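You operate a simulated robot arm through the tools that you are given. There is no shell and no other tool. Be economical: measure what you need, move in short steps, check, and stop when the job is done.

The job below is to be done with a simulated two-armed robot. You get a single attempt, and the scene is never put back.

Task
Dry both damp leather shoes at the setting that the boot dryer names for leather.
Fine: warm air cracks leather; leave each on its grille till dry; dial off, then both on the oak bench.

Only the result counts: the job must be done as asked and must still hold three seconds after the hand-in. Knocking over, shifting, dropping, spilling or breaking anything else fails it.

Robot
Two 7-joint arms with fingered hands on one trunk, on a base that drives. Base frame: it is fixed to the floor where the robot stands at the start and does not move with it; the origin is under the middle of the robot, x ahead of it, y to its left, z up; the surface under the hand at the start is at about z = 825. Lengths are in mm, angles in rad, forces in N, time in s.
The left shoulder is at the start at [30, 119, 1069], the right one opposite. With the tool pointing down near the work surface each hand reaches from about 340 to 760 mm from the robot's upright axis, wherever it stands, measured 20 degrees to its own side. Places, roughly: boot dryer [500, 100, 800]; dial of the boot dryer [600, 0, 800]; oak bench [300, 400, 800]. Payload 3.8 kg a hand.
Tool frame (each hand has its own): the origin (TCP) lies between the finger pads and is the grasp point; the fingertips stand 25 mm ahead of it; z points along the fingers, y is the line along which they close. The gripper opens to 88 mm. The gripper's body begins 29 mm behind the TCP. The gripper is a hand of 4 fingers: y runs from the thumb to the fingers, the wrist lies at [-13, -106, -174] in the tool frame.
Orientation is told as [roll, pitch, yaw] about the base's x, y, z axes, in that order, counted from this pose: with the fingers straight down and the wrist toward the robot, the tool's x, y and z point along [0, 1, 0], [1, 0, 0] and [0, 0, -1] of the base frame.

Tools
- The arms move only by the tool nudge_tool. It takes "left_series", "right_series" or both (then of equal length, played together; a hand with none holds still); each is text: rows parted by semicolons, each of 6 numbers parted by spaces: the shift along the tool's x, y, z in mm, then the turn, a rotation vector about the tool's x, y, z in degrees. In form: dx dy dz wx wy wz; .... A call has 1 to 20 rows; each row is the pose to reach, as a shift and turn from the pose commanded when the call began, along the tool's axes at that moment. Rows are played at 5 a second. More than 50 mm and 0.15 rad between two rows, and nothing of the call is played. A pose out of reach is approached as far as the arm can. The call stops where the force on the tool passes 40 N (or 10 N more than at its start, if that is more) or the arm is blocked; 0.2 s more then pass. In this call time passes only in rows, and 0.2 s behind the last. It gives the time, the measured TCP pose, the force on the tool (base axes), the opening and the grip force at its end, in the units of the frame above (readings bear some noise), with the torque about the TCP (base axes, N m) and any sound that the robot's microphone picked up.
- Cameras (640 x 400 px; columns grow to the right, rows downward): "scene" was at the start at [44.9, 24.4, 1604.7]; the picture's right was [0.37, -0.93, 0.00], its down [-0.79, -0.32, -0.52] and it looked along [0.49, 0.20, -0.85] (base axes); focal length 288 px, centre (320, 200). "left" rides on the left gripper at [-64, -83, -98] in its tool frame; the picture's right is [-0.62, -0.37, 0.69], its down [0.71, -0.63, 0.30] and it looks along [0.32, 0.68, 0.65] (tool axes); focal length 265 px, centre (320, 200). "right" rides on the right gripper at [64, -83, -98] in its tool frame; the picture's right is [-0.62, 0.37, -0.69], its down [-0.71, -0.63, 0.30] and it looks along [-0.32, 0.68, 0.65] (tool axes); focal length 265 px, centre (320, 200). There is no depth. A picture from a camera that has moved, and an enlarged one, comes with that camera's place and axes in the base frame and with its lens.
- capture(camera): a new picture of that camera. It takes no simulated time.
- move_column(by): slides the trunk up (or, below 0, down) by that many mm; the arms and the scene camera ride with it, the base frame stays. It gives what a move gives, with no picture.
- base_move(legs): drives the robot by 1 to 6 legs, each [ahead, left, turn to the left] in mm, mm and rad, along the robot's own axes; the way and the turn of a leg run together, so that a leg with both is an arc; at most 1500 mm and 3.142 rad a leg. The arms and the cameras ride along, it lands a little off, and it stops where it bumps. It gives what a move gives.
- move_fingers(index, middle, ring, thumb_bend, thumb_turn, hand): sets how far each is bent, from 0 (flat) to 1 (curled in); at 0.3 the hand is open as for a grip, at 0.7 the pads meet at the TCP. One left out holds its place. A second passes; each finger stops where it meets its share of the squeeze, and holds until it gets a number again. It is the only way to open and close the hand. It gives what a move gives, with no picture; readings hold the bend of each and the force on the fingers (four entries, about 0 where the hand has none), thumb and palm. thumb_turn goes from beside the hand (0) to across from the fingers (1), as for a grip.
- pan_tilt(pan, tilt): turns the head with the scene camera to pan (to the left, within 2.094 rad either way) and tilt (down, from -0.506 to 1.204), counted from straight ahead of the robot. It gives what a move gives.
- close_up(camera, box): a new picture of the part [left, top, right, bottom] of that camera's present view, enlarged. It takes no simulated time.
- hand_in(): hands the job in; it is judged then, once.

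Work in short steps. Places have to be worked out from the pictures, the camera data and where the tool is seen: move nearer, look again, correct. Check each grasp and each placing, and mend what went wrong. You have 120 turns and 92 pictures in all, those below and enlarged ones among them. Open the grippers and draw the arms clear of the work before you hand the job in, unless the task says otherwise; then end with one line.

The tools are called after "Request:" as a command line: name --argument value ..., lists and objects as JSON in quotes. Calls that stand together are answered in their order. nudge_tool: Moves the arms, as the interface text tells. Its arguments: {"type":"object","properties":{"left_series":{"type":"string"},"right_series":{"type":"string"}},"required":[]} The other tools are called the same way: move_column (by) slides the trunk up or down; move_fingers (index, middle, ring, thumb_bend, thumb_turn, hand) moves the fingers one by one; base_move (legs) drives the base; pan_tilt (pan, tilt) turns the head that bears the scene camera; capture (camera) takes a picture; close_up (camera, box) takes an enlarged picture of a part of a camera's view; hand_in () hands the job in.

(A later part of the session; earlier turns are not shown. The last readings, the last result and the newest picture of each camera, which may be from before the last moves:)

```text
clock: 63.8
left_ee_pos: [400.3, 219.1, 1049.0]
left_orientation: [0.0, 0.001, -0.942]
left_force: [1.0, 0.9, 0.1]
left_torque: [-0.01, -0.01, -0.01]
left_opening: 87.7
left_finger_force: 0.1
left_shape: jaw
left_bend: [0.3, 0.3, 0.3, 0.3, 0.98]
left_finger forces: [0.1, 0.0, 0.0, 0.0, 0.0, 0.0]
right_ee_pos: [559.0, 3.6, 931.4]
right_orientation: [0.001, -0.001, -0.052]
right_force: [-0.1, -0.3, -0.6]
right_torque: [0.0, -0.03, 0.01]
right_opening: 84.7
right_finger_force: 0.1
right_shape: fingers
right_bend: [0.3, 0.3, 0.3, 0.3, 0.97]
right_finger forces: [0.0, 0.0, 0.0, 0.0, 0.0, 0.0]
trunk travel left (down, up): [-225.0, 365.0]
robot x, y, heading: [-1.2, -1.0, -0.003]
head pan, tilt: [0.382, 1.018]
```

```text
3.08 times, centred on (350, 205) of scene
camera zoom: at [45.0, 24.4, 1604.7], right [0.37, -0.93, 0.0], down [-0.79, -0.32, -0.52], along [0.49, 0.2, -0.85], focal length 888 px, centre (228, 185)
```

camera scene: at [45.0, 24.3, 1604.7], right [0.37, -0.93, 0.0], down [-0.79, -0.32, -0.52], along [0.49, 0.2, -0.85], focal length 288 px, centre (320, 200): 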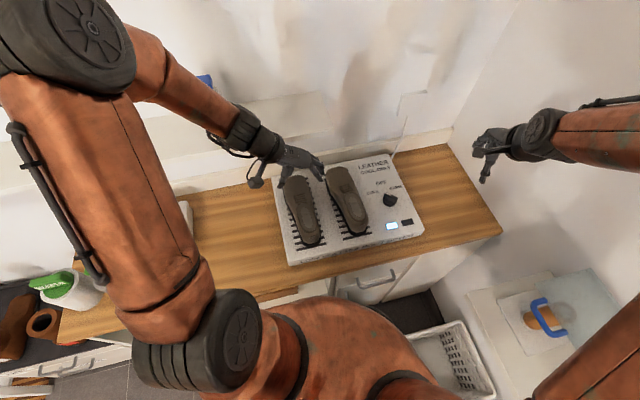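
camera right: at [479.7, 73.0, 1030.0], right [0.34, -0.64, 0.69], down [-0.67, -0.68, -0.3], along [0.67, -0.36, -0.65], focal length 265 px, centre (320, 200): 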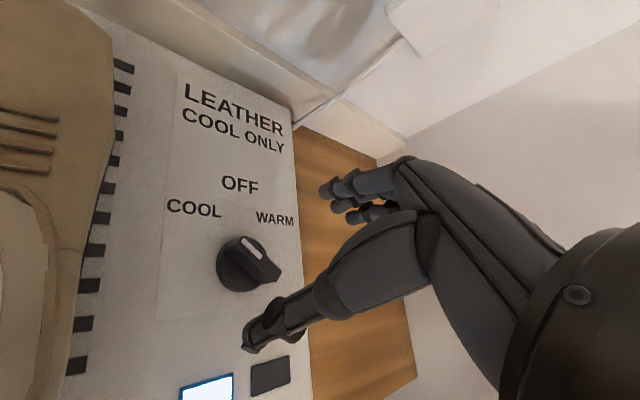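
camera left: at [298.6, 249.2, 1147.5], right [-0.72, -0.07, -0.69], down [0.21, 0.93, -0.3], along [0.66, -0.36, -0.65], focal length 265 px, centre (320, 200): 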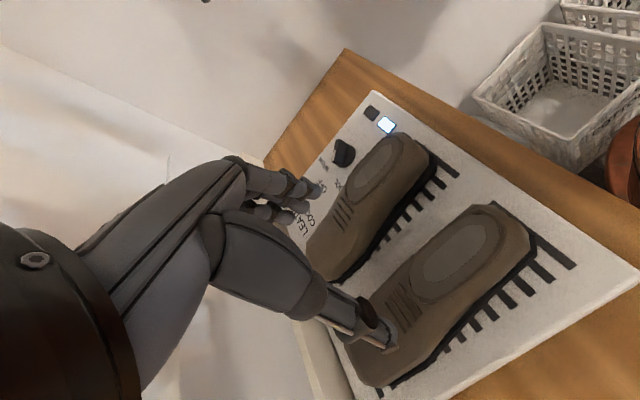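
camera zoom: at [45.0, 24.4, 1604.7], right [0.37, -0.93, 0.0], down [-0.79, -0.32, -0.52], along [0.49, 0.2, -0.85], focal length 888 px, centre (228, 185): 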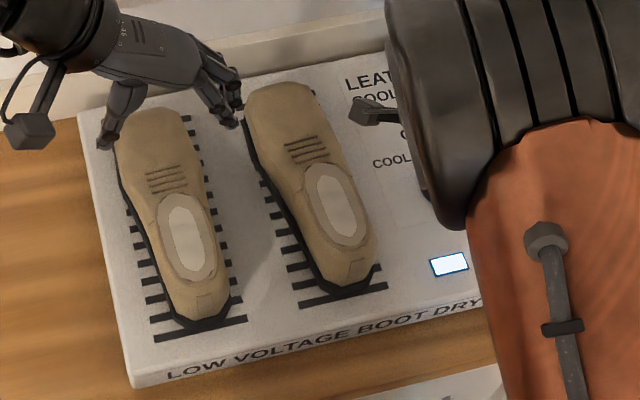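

Colour looks saturated; I still add a few seconds while descending onto the dial.

Request:
nudge_tool --right_series "0 0 0 0 0 0; 0 0 0 0 0 0; 0 0 0 0 0 0; 0 0 0 0 0 0; 0 0 0 0 0 0; 0 0 0 0 0 0; 0 0 0 0 0 0; 0 0 0 0 0 0; 0 0 0 0 0 0; 0 0 0 0 0 0; 0 0 0 0 0 0; 0 0 0 0 0 0; 0 0 0 0 0 0; 0 0 0 0 0 0; 0 0 0 0 0 0; 1 2 15 0 0 0; 1 2 30 0 0 0; 1 2 45 0 0 0; 1 2 55 0 0 0; 1 2 59 0 0 0"

Request:
move_fingers --hand "right" --index 0.6 --middle 0.6 --ring 0.6 --thumb_bend 0.6

Request:
close_up --camera "right" --box '[150, 120, 390, 320]'

```text
clock: 68.0
left_ee_pos: [400.8, 218.4, 1051.7]
left_orientation: [-0.001, 0.0, -0.942]
left_force: [0.8, -0.7, 0.2]
left_torque: [-0.02, -0.03, 0.02]
left_opening: 87.3
left_finger_force: 0.0
left_shape: jaw
left_bend: [0.3, 0.3, 0.3, 0.3, 0.98]
left_finger forces: [0.1, 0.0, 0.0, 0.1, 0.1, 0.0]
right_ee_pos: [563.6, 4.8, 871.9]
right_orientation: [0.001, -0.001, -0.053]
right_force: [-0.2, -0.9, -0.2]
right_torque: [0.01, 0.02, 0.01]
right_opening: 84.5
right_finger_force: 0.0
right_shape: fingers
right_bend: [0.3, 0.3, 0.3, 0.3, 0.97]
right_finger forces: [0.0, 0.1, 0.0, 0.0, 0.1, 0.0]
trunk travel left (down, up): [-225.0, 365.0]
robot x, y, heading: [-0.4, 0.0, -0.0]
head pan, tilt: [0.382, 1.018]
```

```text
clock: 69.0
left_ee_pos: [401.2, 219.3, 1051.0]
left_orientation: [0.0, -0.001, -0.941]
left_force: [-0.3, -0.1, -0.4]
left_torque: [0.01, 0.01, 0.02]
left_opening: 87.6
left_finger_force: 0.1
left_shape: jaw
left_bend: [0.3, 0.3, 0.3, 0.3, 0.98]
left_finger forces: [0.0, 0.0, 0.1, 0.0, 0.1, 0.0]
right_ee_pos: [562.8, 4.9, 871.4]
right_orientation: [0.0, 0.001, -0.053]
right_force: [0.5, 0.0, 0.7]
right_torque: [-0.03, 0.02, 0.0]
right_opening: 20.6
right_finger_force: 0.0
right_shape: fingers
right_bend: [0.59, 0.6, 0.6, 0.6, 0.97]
right_finger forces: [0.2, 0.1, 0.1, 0.0, 0.0, 0.0]
trunk travel left (down, up): [-225.0, 365.0]
robot x, y, heading: [1.1, -0.1, -0.0]
head pan, tilt: [0.382, 1.018]
```

```text
2.00 times, centred on (270, 220) of right
camera zoom: at [483.1, 73.5, 970.7], right [0.34, -0.64, 0.69], down [-0.67, -0.68, -0.3], along [0.67, -0.36, -0.65], focal length 531 px, centre (420, 160)
```

zoom: 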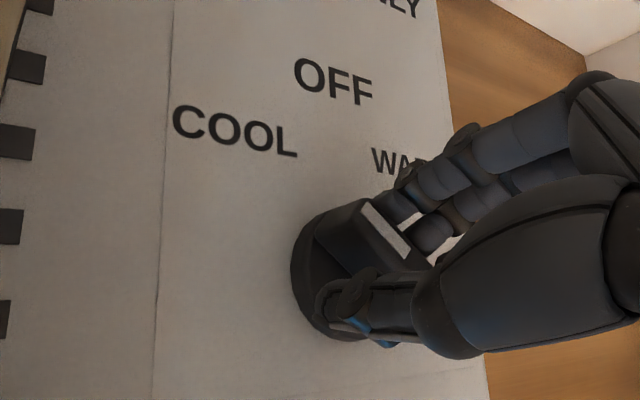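

Fingers and thumb flank the bar. Close to a pinch.

Request:
move_fingers --hand "right" --index 0.66 --middle 0.68 --ring 0.68 --thumb_bend 0.85

Request:
nudge_tool --right_series "0 0 0 0 0 6; 0 0 0 0 0 12; 0 0 0 0 0 18; 0 0 0 0 0 24; 0 0 0 0 0 30; 0 0 0 0 0 36"

Request:
close_up --camera "right" --box '[150, 120, 390, 320]'

Request:
close_up --camera "scene" --box '[340, 150, 440, 250]'

```text
clock: 70.0
left_ee_pos: [401.1, 219.1, 1049.4]
left_orientation: [-0.001, 0.001, -0.943]
left_force: [-0.4, -0.4, 0.6]
left_torque: [-0.04, -0.01, -0.03]
left_opening: 87.6
left_finger_force: 0.0
left_shape: jaw
left_bend: [0.3, 0.3, 0.3, 0.3, 0.98]
left_finger forces: [0.0, 0.0, 0.0, 0.1, 0.0, 0.1]
right_ee_pos: [563.5, 4.4, 871.3]
right_orientation: [0.0, 0.003, -0.053]
right_force: [1.7, -5.6, -3.6]
right_torque: [-0.16, -0.07, -0.02]
right_opening: 5.3
right_finger_force: 10.5
right_shape: fingers
right_bend: [0.58, 0.64, 0.67, 0.75, 0.96]
right_finger forces: [7.2, 4.3, 0.8, 0.1, 8.7, 0.0]
trunk travel left (down, up): [-225.0, 365.0]
robot x, y, heading: [-0.3, 0.3, 0.003]
head pan, tilt: [0.382, 1.018]
```

```text
clock: 71.4
left_ee_pos: [398.5, 219.0, 1050.3]
left_orientation: [0.001, 0.0, -0.942]
left_force: [0.0, 0.3, 0.1]
left_torque: [0.02, -0.01, 0.01]
left_opening: 87.7
left_finger_force: 0.1
left_shape: jaw
left_bend: [0.3, 0.3, 0.3, 0.3, 0.98]
left_finger forces: [0.0, 0.0, 0.0, 0.1, 0.1, 0.0]
right_ee_pos: [562.9, 5.6, 872.8]
right_orientation: [0.001, -0.001, -0.682]
right_force: [2.9, -1.2, 3.4]
right_torque: [-0.05, -0.18, 0.06]
right_opening: 5.0
right_finger_force: 11.5
right_shape: fingers
right_bend: [0.55, 0.63, 0.67, 0.8, 0.95]
right_finger forces: [8.3, 3.6, 0.6, 0.1, 10.2, 0.0]
trunk travel left (down, up): [-225.0, 365.0]
robot x, y, heading: [-0.8, 1.3, 0.001]
head pan, tilt: [0.382, 1.018]
```

```text
2.00 times, centred on (270, 220) of right
camera zoom: at [539.1, 108.3, 971.6], right [-0.11, -0.71, 0.69], down [-0.94, -0.16, -0.31], along [0.33, -0.68, -0.65], focal length 531 px, centre (420, 160)
```

zoom: 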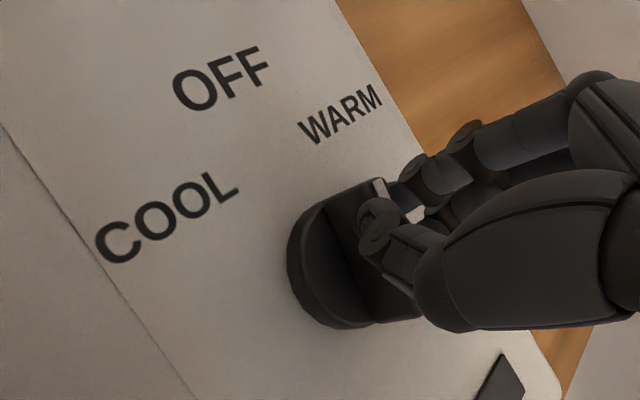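

```text
4.00 times, centred on (390, 200) of scene
camera zoom: at [45.1, 24.4, 1604.7], right [0.37, -0.93, 0.0], down [-0.79, -0.32, -0.52], along [0.49, 0.2, -0.85], focal length 1154 px, centre (40, 200)
```

zoom: 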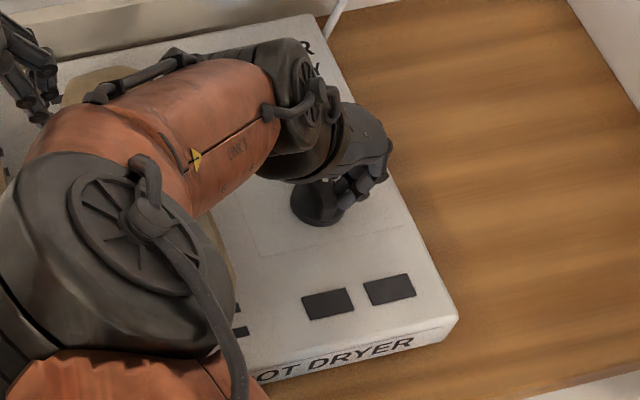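

Lamps are dark. I release and rise to check the pointer against OFF.

Request:
move_fingers --hand "right" --index 0.3 --middle 0.3 --ring 0.3 --thumb_bend 0.3

Request:
nudge_tool --right_series "0 0 -20 0 0 0; 0 0 -40 0 0 0; 0 0 -60 0 0 -6; 0 0 -80 0 0 -12; 0 0 -100 0 0 -18; 0 0 -120 0 0 -24; 0 0 -130 0 0 -30; 0 0 -130 0 0 -36"

Request:
close_up --camera "right" --box '[80, 150, 340, 380]'

Request:
capture --camera "left"

```text
clock: 72.4
left_ee_pos: [400.3, 219.5, 1048.9]
left_orientation: [0.0, 0.0, -0.943]
left_force: [0.3, -0.5, -0.5]
left_torque: [0.02, 0.01, -0.01]
left_opening: 87.7
left_finger_force: 0.0
left_shape: jaw
left_bend: [0.3, 0.3, 0.3, 0.3, 0.98]
left_finger forces: [0.1, 0.0, 0.0, 0.1, 0.0, 0.1]
right_ee_pos: [563.2, 5.0, 872.5]
right_orientation: [-0.001, 0.0, -0.68]
right_force: [-0.5, 0.1, -1.1]
right_torque: [0.0, -0.01, -0.01]
right_opening: 84.5
right_finger_force: 0.0
right_shape: fingers
right_bend: [0.3, 0.3, 0.3, 0.3, 0.97]
right_finger forces: [0.0, 0.0, 0.0, 0.0, 0.0, 0.1]
trunk travel left (down, up): [-225.0, 365.0]
robot x, y, heading: [-2.8, 0.3, -0.004]
head pan, tilt: [0.382, 1.018]
```

```text
clock: 74.2
left_ee_pos: [400.6, 218.6, 1050.1]
left_orientation: [-0.001, 0.001, -0.942]
left_force: [0.1, 0.3, 0.0]
left_torque: [0.0, 0.01, 0.0]
left_opening: 87.4
left_finger_force: 0.1
left_shape: jaw
left_bend: [0.3, 0.3, 0.3, 0.3, 0.98]
left_finger forces: [0.0, 0.1, 0.0, 0.0, 0.0, 0.1]
right_ee_pos: [562.9, 4.6, 1001.5]
right_orientation: [0.0, 0.0, -0.049]
right_force: [0.4, -0.5, -0.3]
right_torque: [-0.02, -0.02, 0.01]
right_opening: 84.2
right_finger_force: 0.2
right_shape: fingers
right_bend: [0.3, 0.3, 0.3, 0.3, 0.97]
right_finger forces: [0.1, 0.1, 0.0, 0.1, 0.0, 0.1]
trunk travel left (down, up): [-225.0, 365.0]
robot x, y, heading: [-0.4, 0.0, 0.005]
head pan, tilt: [0.382, 1.018]
```

```text
1.74 times, centred on (210, 265) of right
camera zoom: at [482.5, 74.0, 1101.0], right [0.34, -0.64, 0.69], down [-0.67, -0.68, -0.3], along [0.67, -0.36, -0.65], focal length 462 px, centre (511, 87)
```

zoom: 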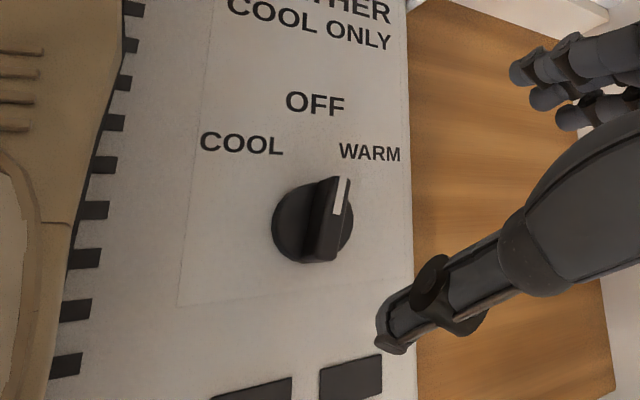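

```text
62 pictures are left
camera left: at [298.8, 248.7, 1147.6], right [-0.72, -0.07, -0.69], down [0.21, 0.93, -0.3], along [0.66, -0.36, -0.65], focal length 265 px, centre (320, 200)
```

left: 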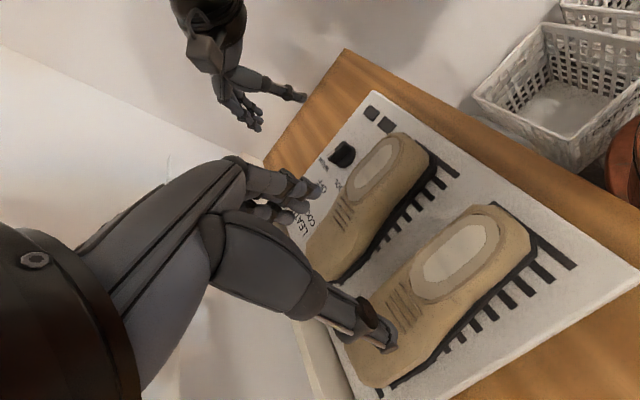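

Both lamps are off but the pointer sits ~10° past OFF toward WARM. I re-grip at the same hand angle and turn back 10°.

Request:
nudge_tool --right_series "0 0 20 0 0 6; 0 0 40 0 0 12; 0 0 60 0 0 18; 0 0 80 0 0 24; 0 0 95 0 0 30; 0 0 110 0 0 35; 0 0 122 0 0 35; 0 0 130 0 0 35"

Request:
move_fingers --hand "right" --index 0.66 --middle 0.68 --ring 0.68 --thumb_bend 0.6

Request:
move_fingers --hand "right" --thumb_bend 0.85

Request:
nudge_tool --right_series "0 0 0 0 0 -5; 0 0 0 0 0 -10"

Request:
close_up --camera "right" --box '[150, 120, 390, 320]'

```text
clock: 76.0
left_ee_pos: [400.6, 219.0, 1051.2]
left_orientation: [-0.001, 0.0, -0.942]
left_force: [0.6, -0.9, -0.1]
left_torque: [-0.03, 0.0, 0.01]
left_opening: 87.4
left_finger_force: 0.1
left_shape: jaw
left_bend: [0.3, 0.3, 0.3, 0.3, 0.98]
left_finger forces: [0.0, 0.0, 0.0, 0.1, 0.0, 0.0]
right_ee_pos: [562.8, 3.8, 872.2]
right_orientation: [0.0, -0.001, -0.666]
right_force: [0.0, -0.4, -0.2]
right_torque: [0.04, 0.03, 0.01]
right_opening: 84.5
right_finger_force: 0.0
right_shape: fingers
right_bend: [0.3, 0.3, 0.3, 0.3, 0.97]
right_finger forces: [0.0, 0.1, 0.0, 0.1, 0.1, 0.1]
trunk travel left (down, up): [-225.0, 365.0]
robot x, y, heading: [1.2, 0.2, 0.001]
head pan, tilt: [0.382, 1.018]
```

```text
clock: 77.0
left_ee_pos: [400.7, 219.0, 1050.8]
left_orientation: [0.001, 0.002, -0.942]
left_force: [-0.5, 1.1, -0.6]
left_torque: [0.01, -0.01, -0.02]
left_opening: 87.4
left_finger_force: 0.1
left_shape: jaw
left_bend: [0.3, 0.3, 0.3, 0.3, 0.98]
left_finger forces: [0.1, 0.1, 0.0, 0.1, 0.0, 0.0]
right_ee_pos: [564.9, 3.7, 872.4]
right_orientation: [0.001, 0.0, -0.664]
right_force: [8.1, -6.3, -0.1]
right_torque: [-0.16, -0.19, 0.05]
right_opening: 21.9
right_finger_force: 5.5
right_shape: fingers
right_bend: [0.59, 0.64, 0.66, 0.6, 0.97]
right_finger forces: [4.9, 4.0, 1.3, 0.0, 0.0, 0.0]
trunk travel left (down, up): [-225.0, 365.0]
robot x, y, heading: [-3.5, -3.1, -0.002]
head pan, tilt: [0.382, 1.018]
```

```text
clock: 78.0
left_ee_pos: [400.1, 219.0, 1051.3]
left_orientation: [0.0, 0.0, -0.942]
left_force: [0.6, -0.7, -0.1]
left_torque: [0.02, 0.01, -0.01]
left_opening: 87.9
left_finger_force: 0.1
left_shape: jaw
left_bend: [0.3, 0.3, 0.3, 0.3, 0.98]
left_finger forces: [0.1, 0.1, 0.1, 0.0, 0.0, 0.0]
right_ee_pos: [562.9, 5.2, 871.9]
right_orientation: [-0.001, 0.001, -0.663]
right_force: [0.3, -4.3, -1.0]
right_torque: [-0.15, -0.05, 0.02]
right_opening: 6.4
right_finger_force: 10.0
right_shape: fingers
right_bend: [0.56, 0.63, 0.67, 0.77, 0.96]
right_finger forces: [7.1, 4.3, 0.8, 0.0, 8.3, 0.1]
trunk travel left (down, up): [-225.0, 365.0]
robot x, y, heading: [-3.4, 2.5, 0.004]
head pan, tilt: [0.382, 1.018]
```

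```text
clock: 78.6
left_ee_pos: [400.2, 219.0, 1051.2]
left_orientation: [-0.002, 0.0, -0.944]
left_force: [0.8, 0.3, 0.5]
left_torque: [0.02, 0.01, 0.0]
left_opening: 87.7
left_finger_force: 0.1
left_shape: jaw
left_bend: [0.3, 0.3, 0.3, 0.3, 0.98]
left_finger forces: [0.0, 0.1, 0.1, 0.0, 0.1, 0.0]
right_ee_pos: [562.6, 3.6, 872.5]
right_orientation: [-0.002, 0.002, -0.488]
right_force: [-3.4, -4.9, -1.8]
right_torque: [-0.14, 0.06, -0.03]
right_opening: 6.2
right_finger_force: 10.2
right_shape: fingers
right_bend: [0.56, 0.64, 0.68, 0.77, 0.96]
right_finger forces: [7.5, 4.0, 0.2, 0.1, 8.3, 0.1]
trunk travel left (down, up): [-225.0, 365.0]
robot x, y, heading: [-2.0, -2.1, -0.001]
head pan, tilt: [0.382, 1.018]
```

```text
2.00 times, centred on (270, 220) of right
camera zoom: at [519.1, 99.6, 971.5], right [0.04, -0.72, 0.69], down [-0.89, -0.33, -0.3], along [0.45, -0.61, -0.65], focal length 531 px, centre (420, 160)
```

zoom: 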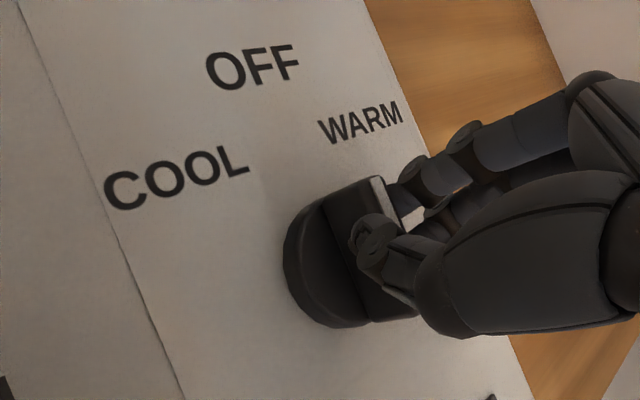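

This matches the original OFF look. Release, rise, and check.

Request:
move_fingers --hand "right" --index 0.3 --middle 0.3 --ring 0.3 --thumb_bend 0.3

Request:
nudge_tool --right_series "0 0 -20 0 0 0; 0 0 -40 0 0 0; 0 0 -60 0 0 -6; 0 0 -80 0 0 -12; 0 0 -100 0 0 -18; 0 0 -120 0 0 -24; 0 0 -130 0 0 -28"

Request:
close_up --camera "right" --box '[80, 150, 340, 380]'

```text
clock: 79.6
left_ee_pos: [400.8, 219.3, 1050.0]
left_orientation: [-0.002, 0.0, -0.942]
left_force: [-1.0, 1.1, 0.1]
left_torque: [-0.01, -0.04, 0.02]
left_opening: 87.5
left_finger_force: 0.1
left_shape: jaw
left_bend: [0.3, 0.3, 0.3, 0.3, 0.98]
left_finger forces: [0.1, 0.1, 0.1, 0.0, 0.1, 0.0]
right_ee_pos: [562.7, 5.0, 873.5]
right_orientation: [0.0, 0.0, -0.489]
right_force: [0.2, 0.2, -0.5]
right_torque: [-0.01, 0.01, 0.02]
right_opening: 84.4
right_finger_force: 0.0
right_shape: fingers
right_bend: [0.3, 0.3, 0.3, 0.3, 0.97]
right_finger forces: [0.1, 0.1, 0.0, 0.0, 0.0, 0.0]
trunk travel left (down, up): [-225.0, 365.0]
robot x, y, heading: [-1.8, 2.4, 0.001]
head pan, tilt: [0.382, 1.018]
```

```text
clock: 81.2
left_ee_pos: [401.2, 219.6, 1049.8]
left_orientation: [-0.001, 0.001, -0.943]
left_force: [0.6, -0.4, -0.4]
left_torque: [-0.01, 0.05, 0.01]
left_opening: 87.6
left_finger_force: 0.0
left_shape: jaw
left_bend: [0.3, 0.3, 0.3, 0.3, 0.98]
left_finger forces: [0.0, 0.1, 0.0, 0.1, 0.0, 0.0]
right_ee_pos: [561.1, 5.3, 1003.7]
right_orientation: [-0.001, -0.001, 0.002]
right_force: [-1.1, 0.2, -0.9]
right_torque: [0.0, -0.02, 0.03]
right_opening: 84.5
right_finger_force: 0.1
right_shape: fingers
right_bend: [0.3, 0.3, 0.3, 0.3, 0.97]
right_finger forces: [0.0, 0.0, 0.0, 0.0, 0.0, 0.0]
trunk travel left (down, up): [-225.0, 365.0]
robot x, y, heading: [-0.7, -1.8, 0.001]
head pan, tilt: [0.382, 1.018]
```

```text
1.74 times, centred on (210, 265) of right
camera zoom: at [478.5, 69.5, 1101.8], right [0.37, -0.62, 0.69], down [-0.63, -0.72, -0.3], along [0.68, -0.32, -0.65], focal length 462 px, centre (511, 87)
```

zoom: 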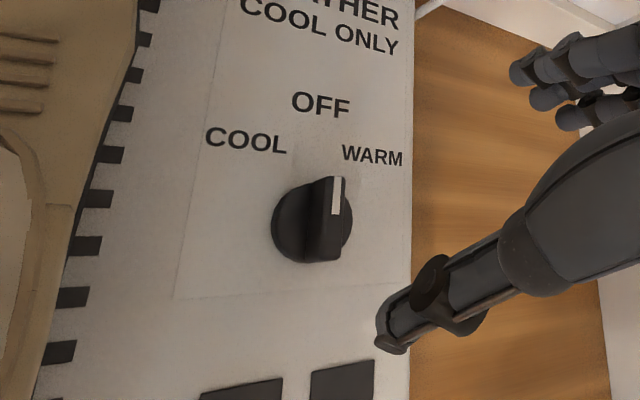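

Dial is back exactly at OFF with lamps dark. Now the right hand retreats and the left hand lowers toward the left shoe's middle, near [410, 234].

Request:
nudge_tool --left_series "4 -1 18 0 0 0; 8 -3 36 0 0 0; 12 -4 54 0 0 0; 17 -6 72 0 0 0; 17 -6 90 0 0 0" --right_series "-30 -10 -25 0 0 0; -60 -20 -50 0 0 0; -90 -30 -75 0 0 0; -120 -40 -100 0 0 0; -150 -40 -120 0 0 0"

Request:
capture --camera "left"

Request:
close_up --camera "scene" --box '[230, 140, 410, 270]'

```text
clock: 82.4
left_ee_pos: [410.9, 234.7, 961.0]
left_orientation: [0.001, -0.001, -0.943]
left_force: [-0.7, 0.2, -0.2]
left_torque: [-0.01, 0.0, 0.03]
left_opening: 87.4
left_finger_force: 0.1
left_shape: jaw
left_bend: [0.3, 0.3, 0.3, 0.3, 0.98]
left_finger forces: [0.0, 0.0, 0.1, 0.0, 0.0, 0.1]
right_ee_pos: [522.1, -146.9, 1122.2]
right_orientation: [-0.002, 0.001, 0.0]
right_force: [-0.5, -0.8, -0.9]
right_torque: [0.0, 0.02, 0.02]
right_opening: 84.4
right_finger_force: 0.1
right_shape: fingers
right_bend: [0.3, 0.3, 0.3, 0.3, 0.97]
right_finger forces: [0.0, 0.0, 0.1, 0.0, 0.1, 0.0]
trunk travel left (down, up): [-225.0, 365.0]
robot x, y, heading: [-0.8, 3.5, -0.002]
head pan, tilt: [0.382, 1.018]
```

```text
59 pictures are left
camera left: at [309.4, 264.2, 1057.4], right [-0.72, -0.07, -0.69], down [0.21, 0.93, -0.3], along [0.66, -0.36, -0.65], focal length 265 px, centre (320, 200)
```

left: 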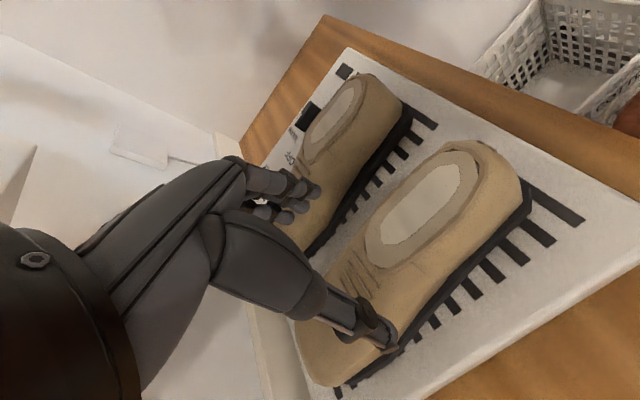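

```text
3.08 times, centred on (320, 205) of scene
camera zoom: at [45.1, 23.7, 1604.7], right [0.37, -0.93, 0.0], down [-0.79, -0.32, -0.52], along [0.49, 0.2, -0.85], focal length 888 px, centre (320, 185)
```

zoom: 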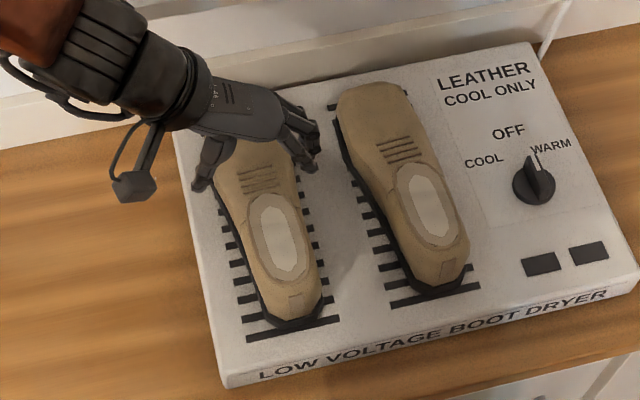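

TCP is over the shoe's instep; the shoe's middle is ~4 mm further to the fingers' side and ~68 mm wide. I shift and lower to z ≈ 895 and look.

Request:
nudge_tool --left_series "-3 4 15 0 0 0; -6 4 30 0 0 0; -6 4 45 0 0 0; -6 4 56 0 0 0; -6 4 66 0 0 0"

Request:
capture --camera "left"

Request:
close_up --camera "scene" --box '[230, 140, 410, 270]'

```text
clock: 83.6
left_ee_pos: [406.6, 229.1, 893.9]
left_orientation: [0.0, 0.0, -0.942]
left_force: [0.8, -0.2, 0.0]
left_torque: [0.02, -0.01, -0.02]
left_opening: 87.7
left_finger_force: 0.1
left_shape: jaw
left_bend: [0.3, 0.3, 0.3, 0.3, 0.98]
left_finger forces: [0.0, 0.0, 0.0, 0.1, 0.0, 0.0]
right_ee_pos: [521.0, -145.1, 1122.1]
right_orientation: [-0.002, 0.0, 0.0]
right_force: [-0.6, 0.2, -0.1]
right_torque: [-0.01, 0.0, 0.02]
right_opening: 84.6
right_finger_force: 0.0
right_shape: fingers
right_bend: [0.3, 0.3, 0.3, 0.3, 0.97]
right_finger forces: [0.0, 0.0, 0.0, 0.0, 0.1, 0.0]
trunk travel left (down, up): [-225.0, 365.0]
robot x, y, heading: [-0.6, -1.6, 0.003]
head pan, tilt: [0.382, 1.018]
```

```text
57 pictures are left
camera left: at [305.4, 258.3, 991.4], right [-0.72, -0.07, -0.69], down [0.21, 0.93, -0.3], along [0.66, -0.36, -0.65], focal length 265 px, centre (320, 200)
```

left: 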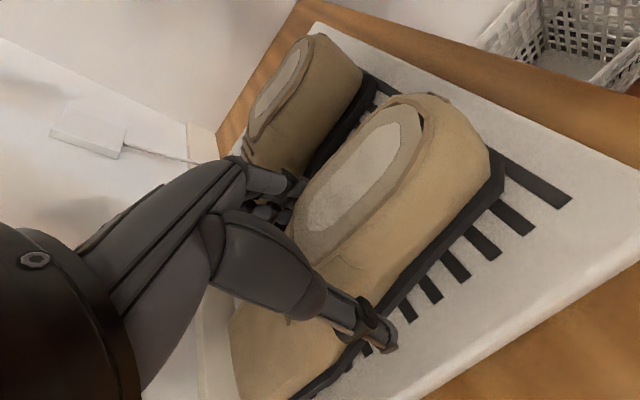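

```text
3.08 times, centred on (320, 205) of scene
camera zoom: at [45.1, 24.6, 1604.6], right [0.37, -0.93, 0.0], down [-0.79, -0.32, -0.52], along [0.49, 0.2, -0.85], focal length 888 px, centre (320, 185)
```

zoom: 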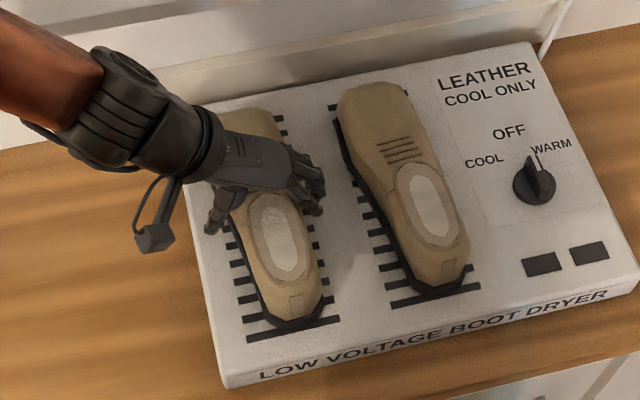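

Thumb and fingers straddle the shoe cleanly. I lower 20 mm more, slowly.

Request:
nudge_tool --left_series "0 0 5 0 0 0; 0 0 10 0 0 0; 0 0 15 0 0 0; 0 0 20 0 0 0"

Request:
capture --camera "left"

```text
clock: 84.6
left_ee_pos: [409.1, 225.4, 874.8]
left_orientation: [0.001, 0.0, -0.942]
left_force: [1.5, -2.3, 5.7]
left_torque: [-0.17, -0.05, 0.01]
left_opening: 87.7
left_finger_force: 0.1
left_shape: jaw
left_bend: [0.29, 0.3, 0.3, 0.3, 0.98]
left_finger forces: [4.3, 0.0, 0.1, 0.0, 0.0, 0.0]
right_ee_pos: [521.9, -145.5, 1123.7]
right_orientation: [0.0, 0.001, 0.0]
right_force: [0.4, 0.0, -0.3]
right_torque: [0.01, 0.01, 0.01]
right_opening: 84.4
right_finger_force: 0.0
right_shape: fingers
right_bend: [0.3, 0.3, 0.3, 0.3, 0.97]
right_finger forces: [0.1, 0.1, 0.0, 0.1, 0.1, 0.0]
trunk travel left (down, up): [-225.0, 365.0]
robot x, y, heading: [0.5, 0.3, -0.001]
head pan, tilt: [0.382, 1.018]
```

```text
55 pictures are left
camera left: at [306.8, 256.4, 971.5], right [-0.72, -0.07, -0.69], down [0.21, 0.93, -0.3], along [0.66, -0.36, -0.65], focal length 265 px, centre (320, 200)
```

left: 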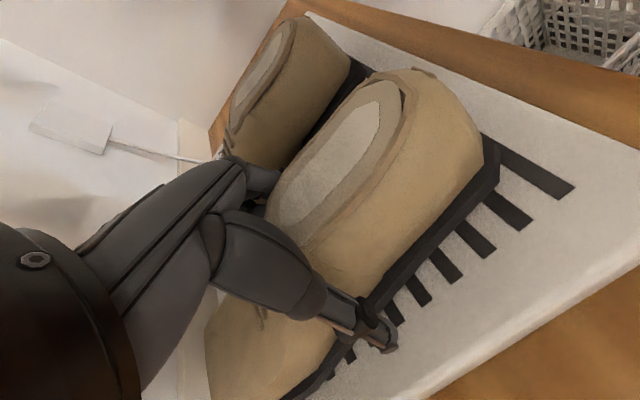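

The index rests lightly on the shoe's flank (4 N). I rise a little, shift 5 mm toward the fingers' side and heelward, and lower again.

Request:
nudge_tool --left_series "0 0 -8 0 0 0; -6 4 -8 0 0 0; -6 4 -3 0 0 0; -6 4 1 0 0 0"

Request:
move_fingers --hand "left" --index 0.4 --middle 0.4 --ring 0.4 --thumb_bend 0.4

Request:
capture --camera "left"

```text
clock: 85.6
left_ee_pos: [405.3, 219.9, 873.3]
left_orientation: [0.001, 0.001, -0.943]
left_force: [0.6, 0.1, -0.4]
left_torque: [-0.01, 0.02, -0.01]
left_opening: 87.8
left_finger_force: 0.0
left_shape: jaw
left_bend: [0.3, 0.3, 0.3, 0.3, 0.98]
left_finger forces: [0.1, 0.0, 0.1, 0.0, 0.0, 0.0]
right_ee_pos: [522.9, -143.8, 1122.0]
right_orientation: [0.0, 0.0, 0.0]
right_force: [0.0, 0.6, -0.6]
right_torque: [0.01, 0.01, -0.02]
right_opening: 84.3
right_finger_force: 0.0
right_shape: fingers
right_bend: [0.3, 0.3, 0.3, 0.3, 0.97]
right_finger forces: [0.0, 0.0, 0.0, 0.0, 0.0, 0.0]
trunk travel left (down, up): [-225.0, 365.0]
robot x, y, heading: [3.5, 1.5, -0.005]
head pan, tilt: [0.382, 1.018]
```

```text
clock: 86.6
left_ee_pos: [405.5, 220.5, 872.7]
left_orientation: [-0.002, 0.0, -0.942]
left_force: [0.6, 0.4, 0.5]
left_torque: [-0.02, 0.02, 0.01]
left_opening: 71.4
left_finger_force: 5.2
left_shape: fingers
left_bend: [0.37, 0.39, 0.39, 0.37, 0.97]
left_finger forces: [4.5, 0.4, 0.6, 0.0, 5.0, 0.0]
right_ee_pos: [522.8, -144.8, 1122.3]
right_orientation: [0.001, 0.0, -0.001]
right_force: [0.4, 0.2, 0.1]
right_torque: [-0.01, -0.02, 0.0]
right_opening: 84.3
right_finger_force: 0.0
right_shape: fingers
right_bend: [0.3, 0.3, 0.3, 0.3, 0.97]
right_finger forces: [0.0, 0.0, 0.0, 0.1, 0.1, 0.1]
trunk travel left (down, up): [-225.0, 365.0]
robot x, y, heading: [-3.7, -2.1, -0.001]
head pan, tilt: [0.382, 1.018]
```

```text
54 pictures are left
camera left: at [303.6, 250.4, 970.8], right [-0.72, -0.07, -0.69], down [0.21, 0.93, -0.3], along [0.66, -0.36, -0.65], focal length 265 px, centre (320, 200)
```

left: 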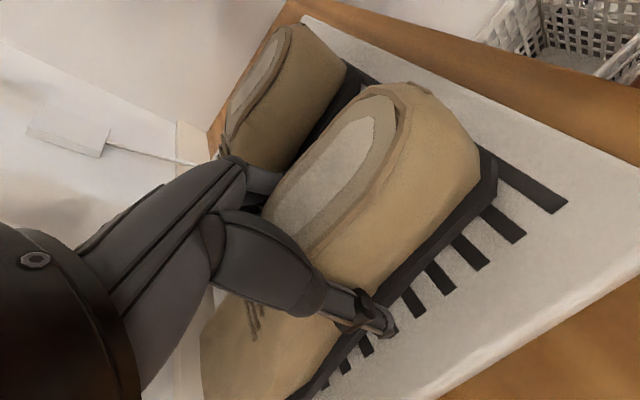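

Grip found at about 71 mm. I tighten and check the force.

Request:
move_fingers --hand "left" --index 0.6 --middle 0.6 --ring 0.6 --thumb_bend 0.6

Request:
nudge_tool --left_series "0 0 -4 0 0 0; 0 0 -10 0 0 0; 0 0 -20 0 0 0; 0 0 -30 0 0 0"

Request:
capture --camera "left"

Request:
capture --camera "scene"

```text
clock: 87.6
left_ee_pos: [406.3, 219.3, 874.2]
left_orientation: [0.0, 0.001, -0.942]
left_force: [2.5, -3.4, 4.3]
left_torque: [-0.26, -0.24, -0.12]
left_opening: 62.0
left_finger_force: 27.9
left_shape: fingers
left_bend: [0.45, 0.49, 0.48, 0.42, 0.94]
left_finger forces: [11.8, 9.0, 8.6, 0.0, 26.4, 0.0]
right_ee_pos: [522.9, -144.3, 1123.3]
right_orientation: [-0.001, 0.0, 0.0]
right_force: [0.5, -0.5, -1.1]
right_torque: [0.01, 0.01, -0.03]
right_opening: 84.4
right_finger_force: 0.1
right_shape: fingers
right_bend: [0.3, 0.3, 0.3, 0.3, 0.97]
right_finger forces: [0.0, 0.1, 0.0, 0.1, 0.1, 0.0]
trunk travel left (down, up): [-225.0, 365.0]
robot x, y, heading: [2.4, 0.1, -0.001]
head pan, tilt: [0.382, 1.018]
```

```text
clock: 88.6
left_ee_pos: [405.5, 220.5, 903.1]
left_orientation: [0.0, 0.0, -0.942]
left_force: [-0.1, -1.0, -2.4]
left_torque: [-0.05, 0.04, -0.02]
left_opening: 62.0
left_finger_force: 26.7
left_shape: fingers
left_bend: [0.46, 0.5, 0.49, 0.42, 0.93]
left_finger forces: [11.1, 8.0, 7.2, 0.0, 27.9, 0.0]
right_ee_pos: [523.0, -145.0, 1122.4]
right_orientation: [0.002, 0.001, 0.001]
right_force: [-0.1, -0.4, -0.8]
right_torque: [-0.04, -0.01, 0.03]
right_opening: 84.3
right_finger_force: 0.0
right_shape: fingers
right_bend: [0.3, 0.3, 0.3, 0.3, 0.97]
right_finger forces: [0.1, 0.0, 0.0, 0.0, 0.0, 0.0]
trunk travel left (down, up): [-225.0, 365.0]
robot x, y, heading: [0.2, -0.9, -0.002]
head pan, tilt: [0.382, 1.018]
```

```text
53 pictures are left
camera left: at [303.9, 250.0, 1001.0], right [-0.72, -0.07, -0.69], down [0.21, 0.93, -0.3], along [0.66, -0.36, -0.65], focal length 265 px, centre (320, 200)
```

left: 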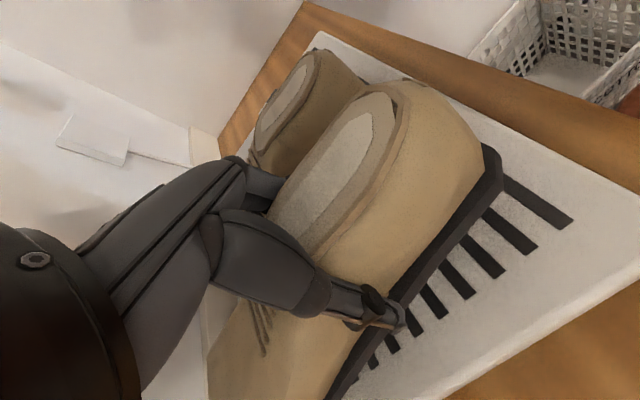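

```text
52 pictures are left
camera scene: at [45.1, 24.3, 1604.6], right [0.37, -0.93, 0.0], down [-0.79, -0.32, -0.52], along [0.49, 0.2, -0.85], focal length 288 px, centre (320, 200)
```

scene: 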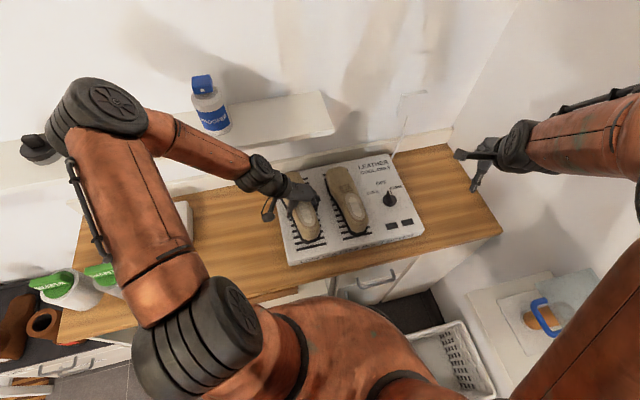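

The shoe is held securely. The free bench stretch is between the dryer's left edge and the white box (~270 mm). I lift to z ≈ 960 and carry half way left along the bench, then look.

Request:
nudge_tool --left_series "0 0 -20 0 0 0; 0 0 -40 0 0 0; 0 0 -57 0 0 0; 0 -30 -57 0 0 0; 0 -60 -57 0 0 0; 0 -90 -57 0 0 0; 0 -120 -57 0 0 0"

Request:
capture --camera "scene"

Request:
capture --camera "left"

```text
clock: 90.2
left_ee_pos: [334.7, 318.5, 961.9]
left_orientation: [0.001, 0.001, -0.943]
left_force: [0.1, -0.4, -0.9]
left_torque: [-0.1, 0.06, -0.03]
left_opening: 62.1
left_finger_force: 27.4
left_shape: fingers
left_bend: [0.46, 0.5, 0.5, 0.42, 0.93]
left_finger forces: [11.2, 7.8, 7.3, 0.1, 28.0, 0.1]
right_ee_pos: [521.9, -144.8, 1123.4]
right_orientation: [0.0, 0.0, -0.001]
right_force: [-1.0, -0.3, 0.0]
right_torque: [0.0, 0.02, 0.0]
right_opening: 84.3
right_finger_force: 0.0
right_shape: fingers
right_bend: [0.3, 0.3, 0.3, 0.3, 0.97]
right_finger forces: [0.0, 0.0, 0.1, 0.0, 0.0, 0.1]
trunk travel left (down, up): [-225.0, 365.0]
robot x, y, heading: [-3.8, 3.3, -0.005]
head pan, tilt: [0.382, 1.018]
```

```text
51 pictures are left
camera scene: at [44.2, 25.2, 1604.7], right [0.37, -0.93, 0.0], down [-0.79, -0.32, -0.52], along [0.49, 0.19, -0.85], focal length 288 px, centre (320, 200)
```

scene: 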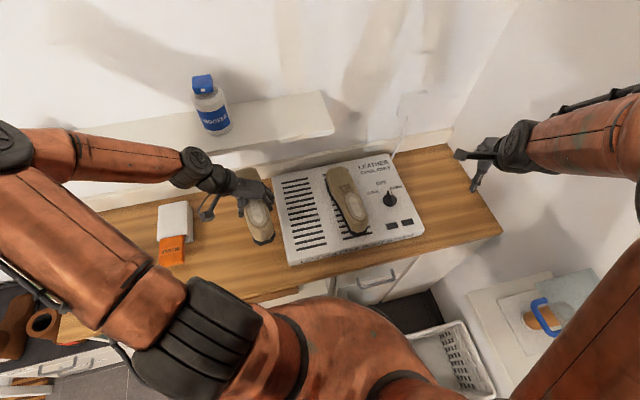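

```text
50 pictures are left
camera left: at [232.9, 348.6, 1058.4], right [-0.72, -0.07, -0.69], down [0.21, 0.93, -0.3], along [0.66, -0.36, -0.65], focal length 265 px, centre (320, 200)
```

left: 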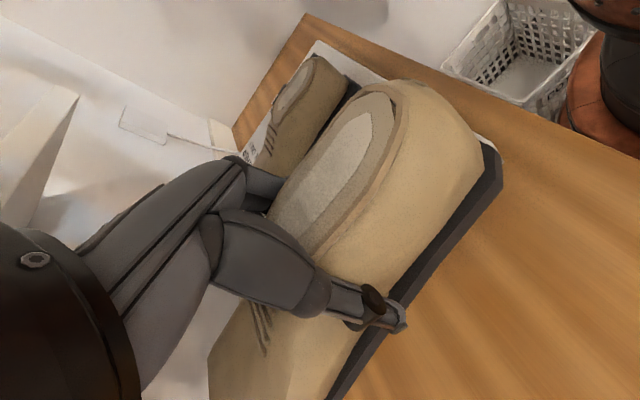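

I enlarge the landing area to gauge the white box's height and clearance.

Request:
close_up --camera "scene" --box '[130, 150, 310, 300]'

```text
2.67 times, centred on (220, 225) of scene
camera zoom: at [44.2, 25.2, 1604.7], right [0.37, -0.93, 0.0], down [-0.79, -0.32, -0.52], along [0.49, 0.19, -0.85], focal length 769 px, centre (587, 133)
```

zoom: 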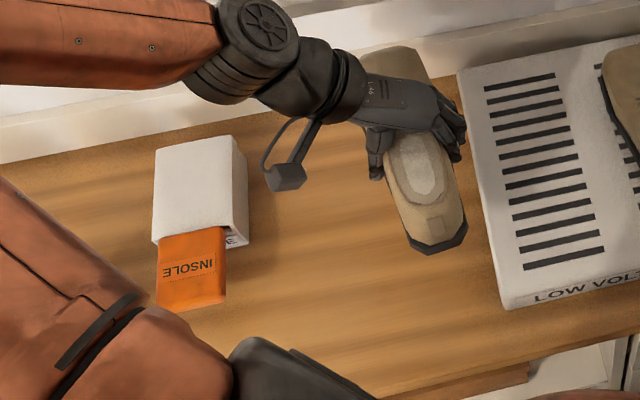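

The insole box is low (~35 mm). I continue left 126 mm and then descend to z ≈ 850.

Request:
nudge_tool --left_series "0 -30 0 0 0 0; 0 -60 0 0 0 0; 0 -95 0 0 0 0; 0 -126 0 0 0 0; 0 -126 20 0 0 0; 0 -126 45 0 0 0; 0 -126 70 0 0 0; 0 -126 95 0 0 0; 0 -126 108 0 0 0"

Request:
close_up --camera "scene" --box '[130, 150, 310, 300]'

Request:
capture --camera "left"

```text
clock: 92.2
left_ee_pos: [260.0, 419.6, 851.4]
left_orientation: [0.001, 0.001, -0.942]
left_force: [-0.2, 0.6, -3.1]
left_torque: [-0.08, 0.0, 0.01]
left_opening: 62.1
left_finger_force: 26.9
left_shape: fingers
left_bend: [0.46, 0.5, 0.5, 0.42, 0.93]
left_finger forces: [11.3, 7.8, 7.2, 0.0, 27.8, 0.0]
right_ee_pos: [521.8, -145.0, 1122.8]
right_orientation: [0.0, -0.001, 0.0]
right_force: [-0.3, -0.2, -0.3]
right_torque: [-0.02, -0.01, -0.06]
right_opening: 84.3
right_finger_force: 0.1
right_shape: fingers
right_bend: [0.3, 0.3, 0.3, 0.3, 0.97]
right_finger forces: [0.1, 0.0, 0.1, 0.0, 0.0, 0.0]
trunk travel left (down, up): [-225.0, 365.0]
robot x, y, heading: [-0.5, 1.9, -0.002]
head pan, tilt: [0.382, 1.018]
```

```text
2.67 times, centred on (220, 225) of scene
camera zoom: at [45.2, 24.8, 1604.6], right [0.37, -0.93, 0.0], down [-0.79, -0.32, -0.52], along [0.49, 0.2, -0.85], focal length 769 px, centre (587, 133)
```

zoom: 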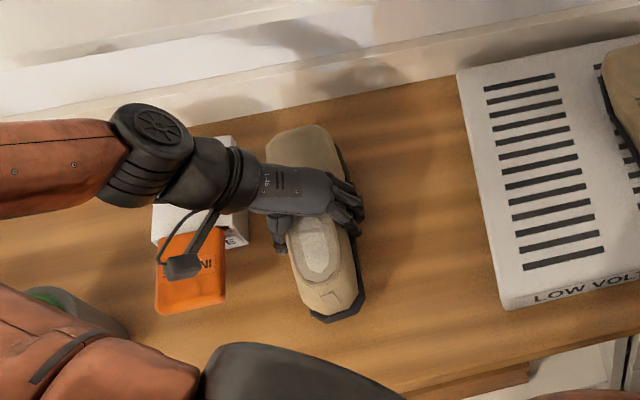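

```text
47 pictures are left
camera left: at [158.8, 450.1, 948.4], right [-0.72, -0.07, -0.69], down [0.21, 0.93, -0.3], along [0.66, -0.36, -0.65], focal length 265 px, centre (320, 200)
```

left: 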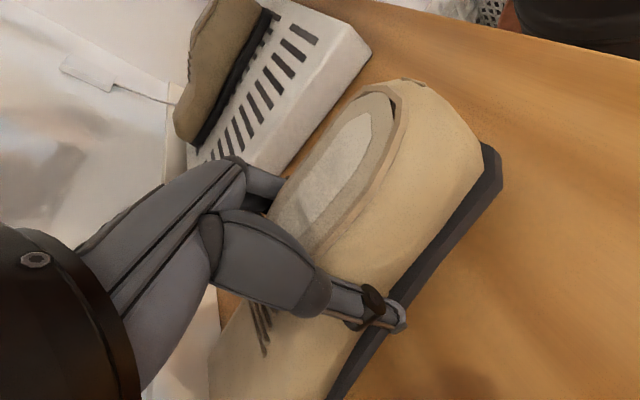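

Position is good. Lower gently to contact (expected near z ≈ 833).

Request:
nudge_tool --left_series "0 0 4 0 0 0; 0 0 8 0 0 0; 0 0 11 0 0 0; 0 0 14 0 0 0; 0 0 16 0 0 0"

```text
clock: 93.4
left_ee_pos: [261.6, 419.1, 834.9]
left_orientation: [0.0, 0.0, -0.944]
left_force: [-0.2, 0.2, -2.8]
left_torque: [-0.09, 0.04, -0.01]
left_opening: 62.0
left_finger_force: 26.8
left_shape: fingers
left_bend: [0.46, 0.5, 0.5, 0.42, 0.93]
left_finger forces: [11.2, 7.8, 7.2, 0.0, 27.8, 0.1]
right_ee_pos: [522.4, -145.1, 1122.9]
right_orientation: [-0.001, 0.0, 0.0]
right_force: [1.0, 0.2, 0.1]
right_torque: [0.01, -0.04, 0.03]
right_opening: 84.5
right_finger_force: 0.0
right_shape: fingers
right_bend: [0.3, 0.3, 0.3, 0.3, 0.97]
right_finger forces: [0.1, 0.0, 0.1, 0.1, 0.0, 0.0]
trunk travel left (down, up): [-225.0, 365.0]
robot x, y, heading: [1.0, -0.5, 0.002]
head pan, tilt: [0.382, 1.018]
```

No contact yet. I go on in 1–2 mm rows.

Request:
nudge_tool --left_series "0 0 1 0 0 0; 0 0 2 0 0 0; 0 0 3 0 0 0; 0 0 4 0 0 0"

Request:
capture --camera "left"

```text
clock: 94.4
left_ee_pos: [261.1, 418.4, 833.6]
left_orientation: [-0.001, 0.0, -0.942]
left_force: [0.3, -0.9, -2.2]
left_torque: [-0.09, 0.03, 0.02]
left_opening: 61.6
left_finger_force: 27.4
left_shape: fingers
left_bend: [0.46, 0.5, 0.5, 0.42, 0.93]
left_finger forces: [11.3, 7.8, 7.2, 0.0, 27.9, 0.0]
right_ee_pos: [522.7, -145.8, 1123.2]
right_orientation: [0.0, -0.001, -0.001]
right_force: [-1.1, -0.3, -0.3]
right_torque: [-0.04, 0.0, -0.01]
right_opening: 84.1
right_finger_force: 0.1
right_shape: fingers
right_bend: [0.3, 0.3, 0.3, 0.3, 0.97]
right_finger forces: [0.0, 0.0, 0.0, 0.0, 0.0, 0.0]
trunk travel left (down, up): [-225.0, 365.0]
robot x, y, heading: [-1.0, 2.1, 0.005]
head pan, tilt: [0.382, 1.018]
```

```text
46 pictures are left
camera left: at [159.2, 449.7, 929.8], right [-0.72, -0.07, -0.69], down [0.21, 0.93, -0.3], along [0.66, -0.36, -0.65], focal length 265 px, centre (320, 200)
```

left: 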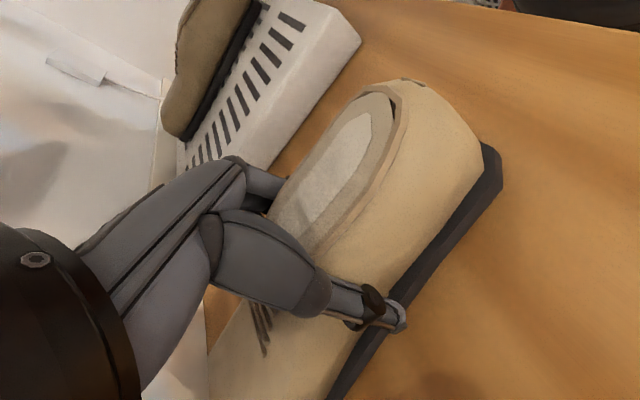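

Still airborne. Continue down slowly, the call stops on force.

Request:
nudge_tool --left_series "0 0 2 0 0 0; 0 0 4 0 0 0; 0 0 6 0 0 0"

Request:
capture --camera "left"

```text
clock: 95.2
left_ee_pos: [261.3, 419.3, 829.6]
left_orientation: [0.003, 0.001, -0.942]
left_force: [-0.3, 0.5, 15.3]
left_torque: [-0.19, -0.16, -0.05]
left_opening: 61.4
left_finger_force: 27.5
left_shape: fingers
left_bend: [0.46, 0.5, 0.5, 0.43, 0.93]
left_finger forces: [10.8, 7.8, 7.7, 0.0, 29.5, 0.0]
right_ee_pos: [521.8, -145.1, 1123.3]
right_orientation: [-0.001, 0.0, -0.001]
right_force: [0.1, 0.0, -1.0]
right_torque: [-0.02, 0.0, 0.0]
right_opening: 84.4
right_finger_force: 0.1
right_shape: fingers
right_bend: [0.3, 0.3, 0.3, 0.3, 0.97]
right_finger forces: [0.0, 0.0, 0.1, 0.0, 0.0, 0.0]
trunk travel left (down, up): [-225.0, 365.0]
robot x, y, heading: [2.0, -0.5, 0.002]
head pan, tilt: [0.382, 1.018]
```

```text
45 pictures are left
camera left: at [158.8, 449.3, 925.7], right [-0.72, -0.07, -0.69], down [0.21, 0.93, -0.3], along [0.67, -0.36, -0.65], focal length 265 px, centre (320, 200)
```

left: 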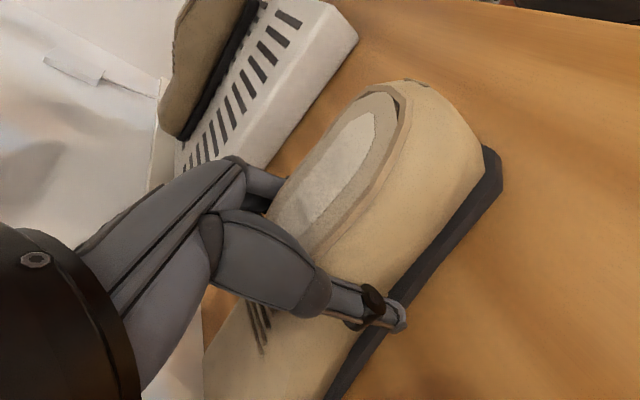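

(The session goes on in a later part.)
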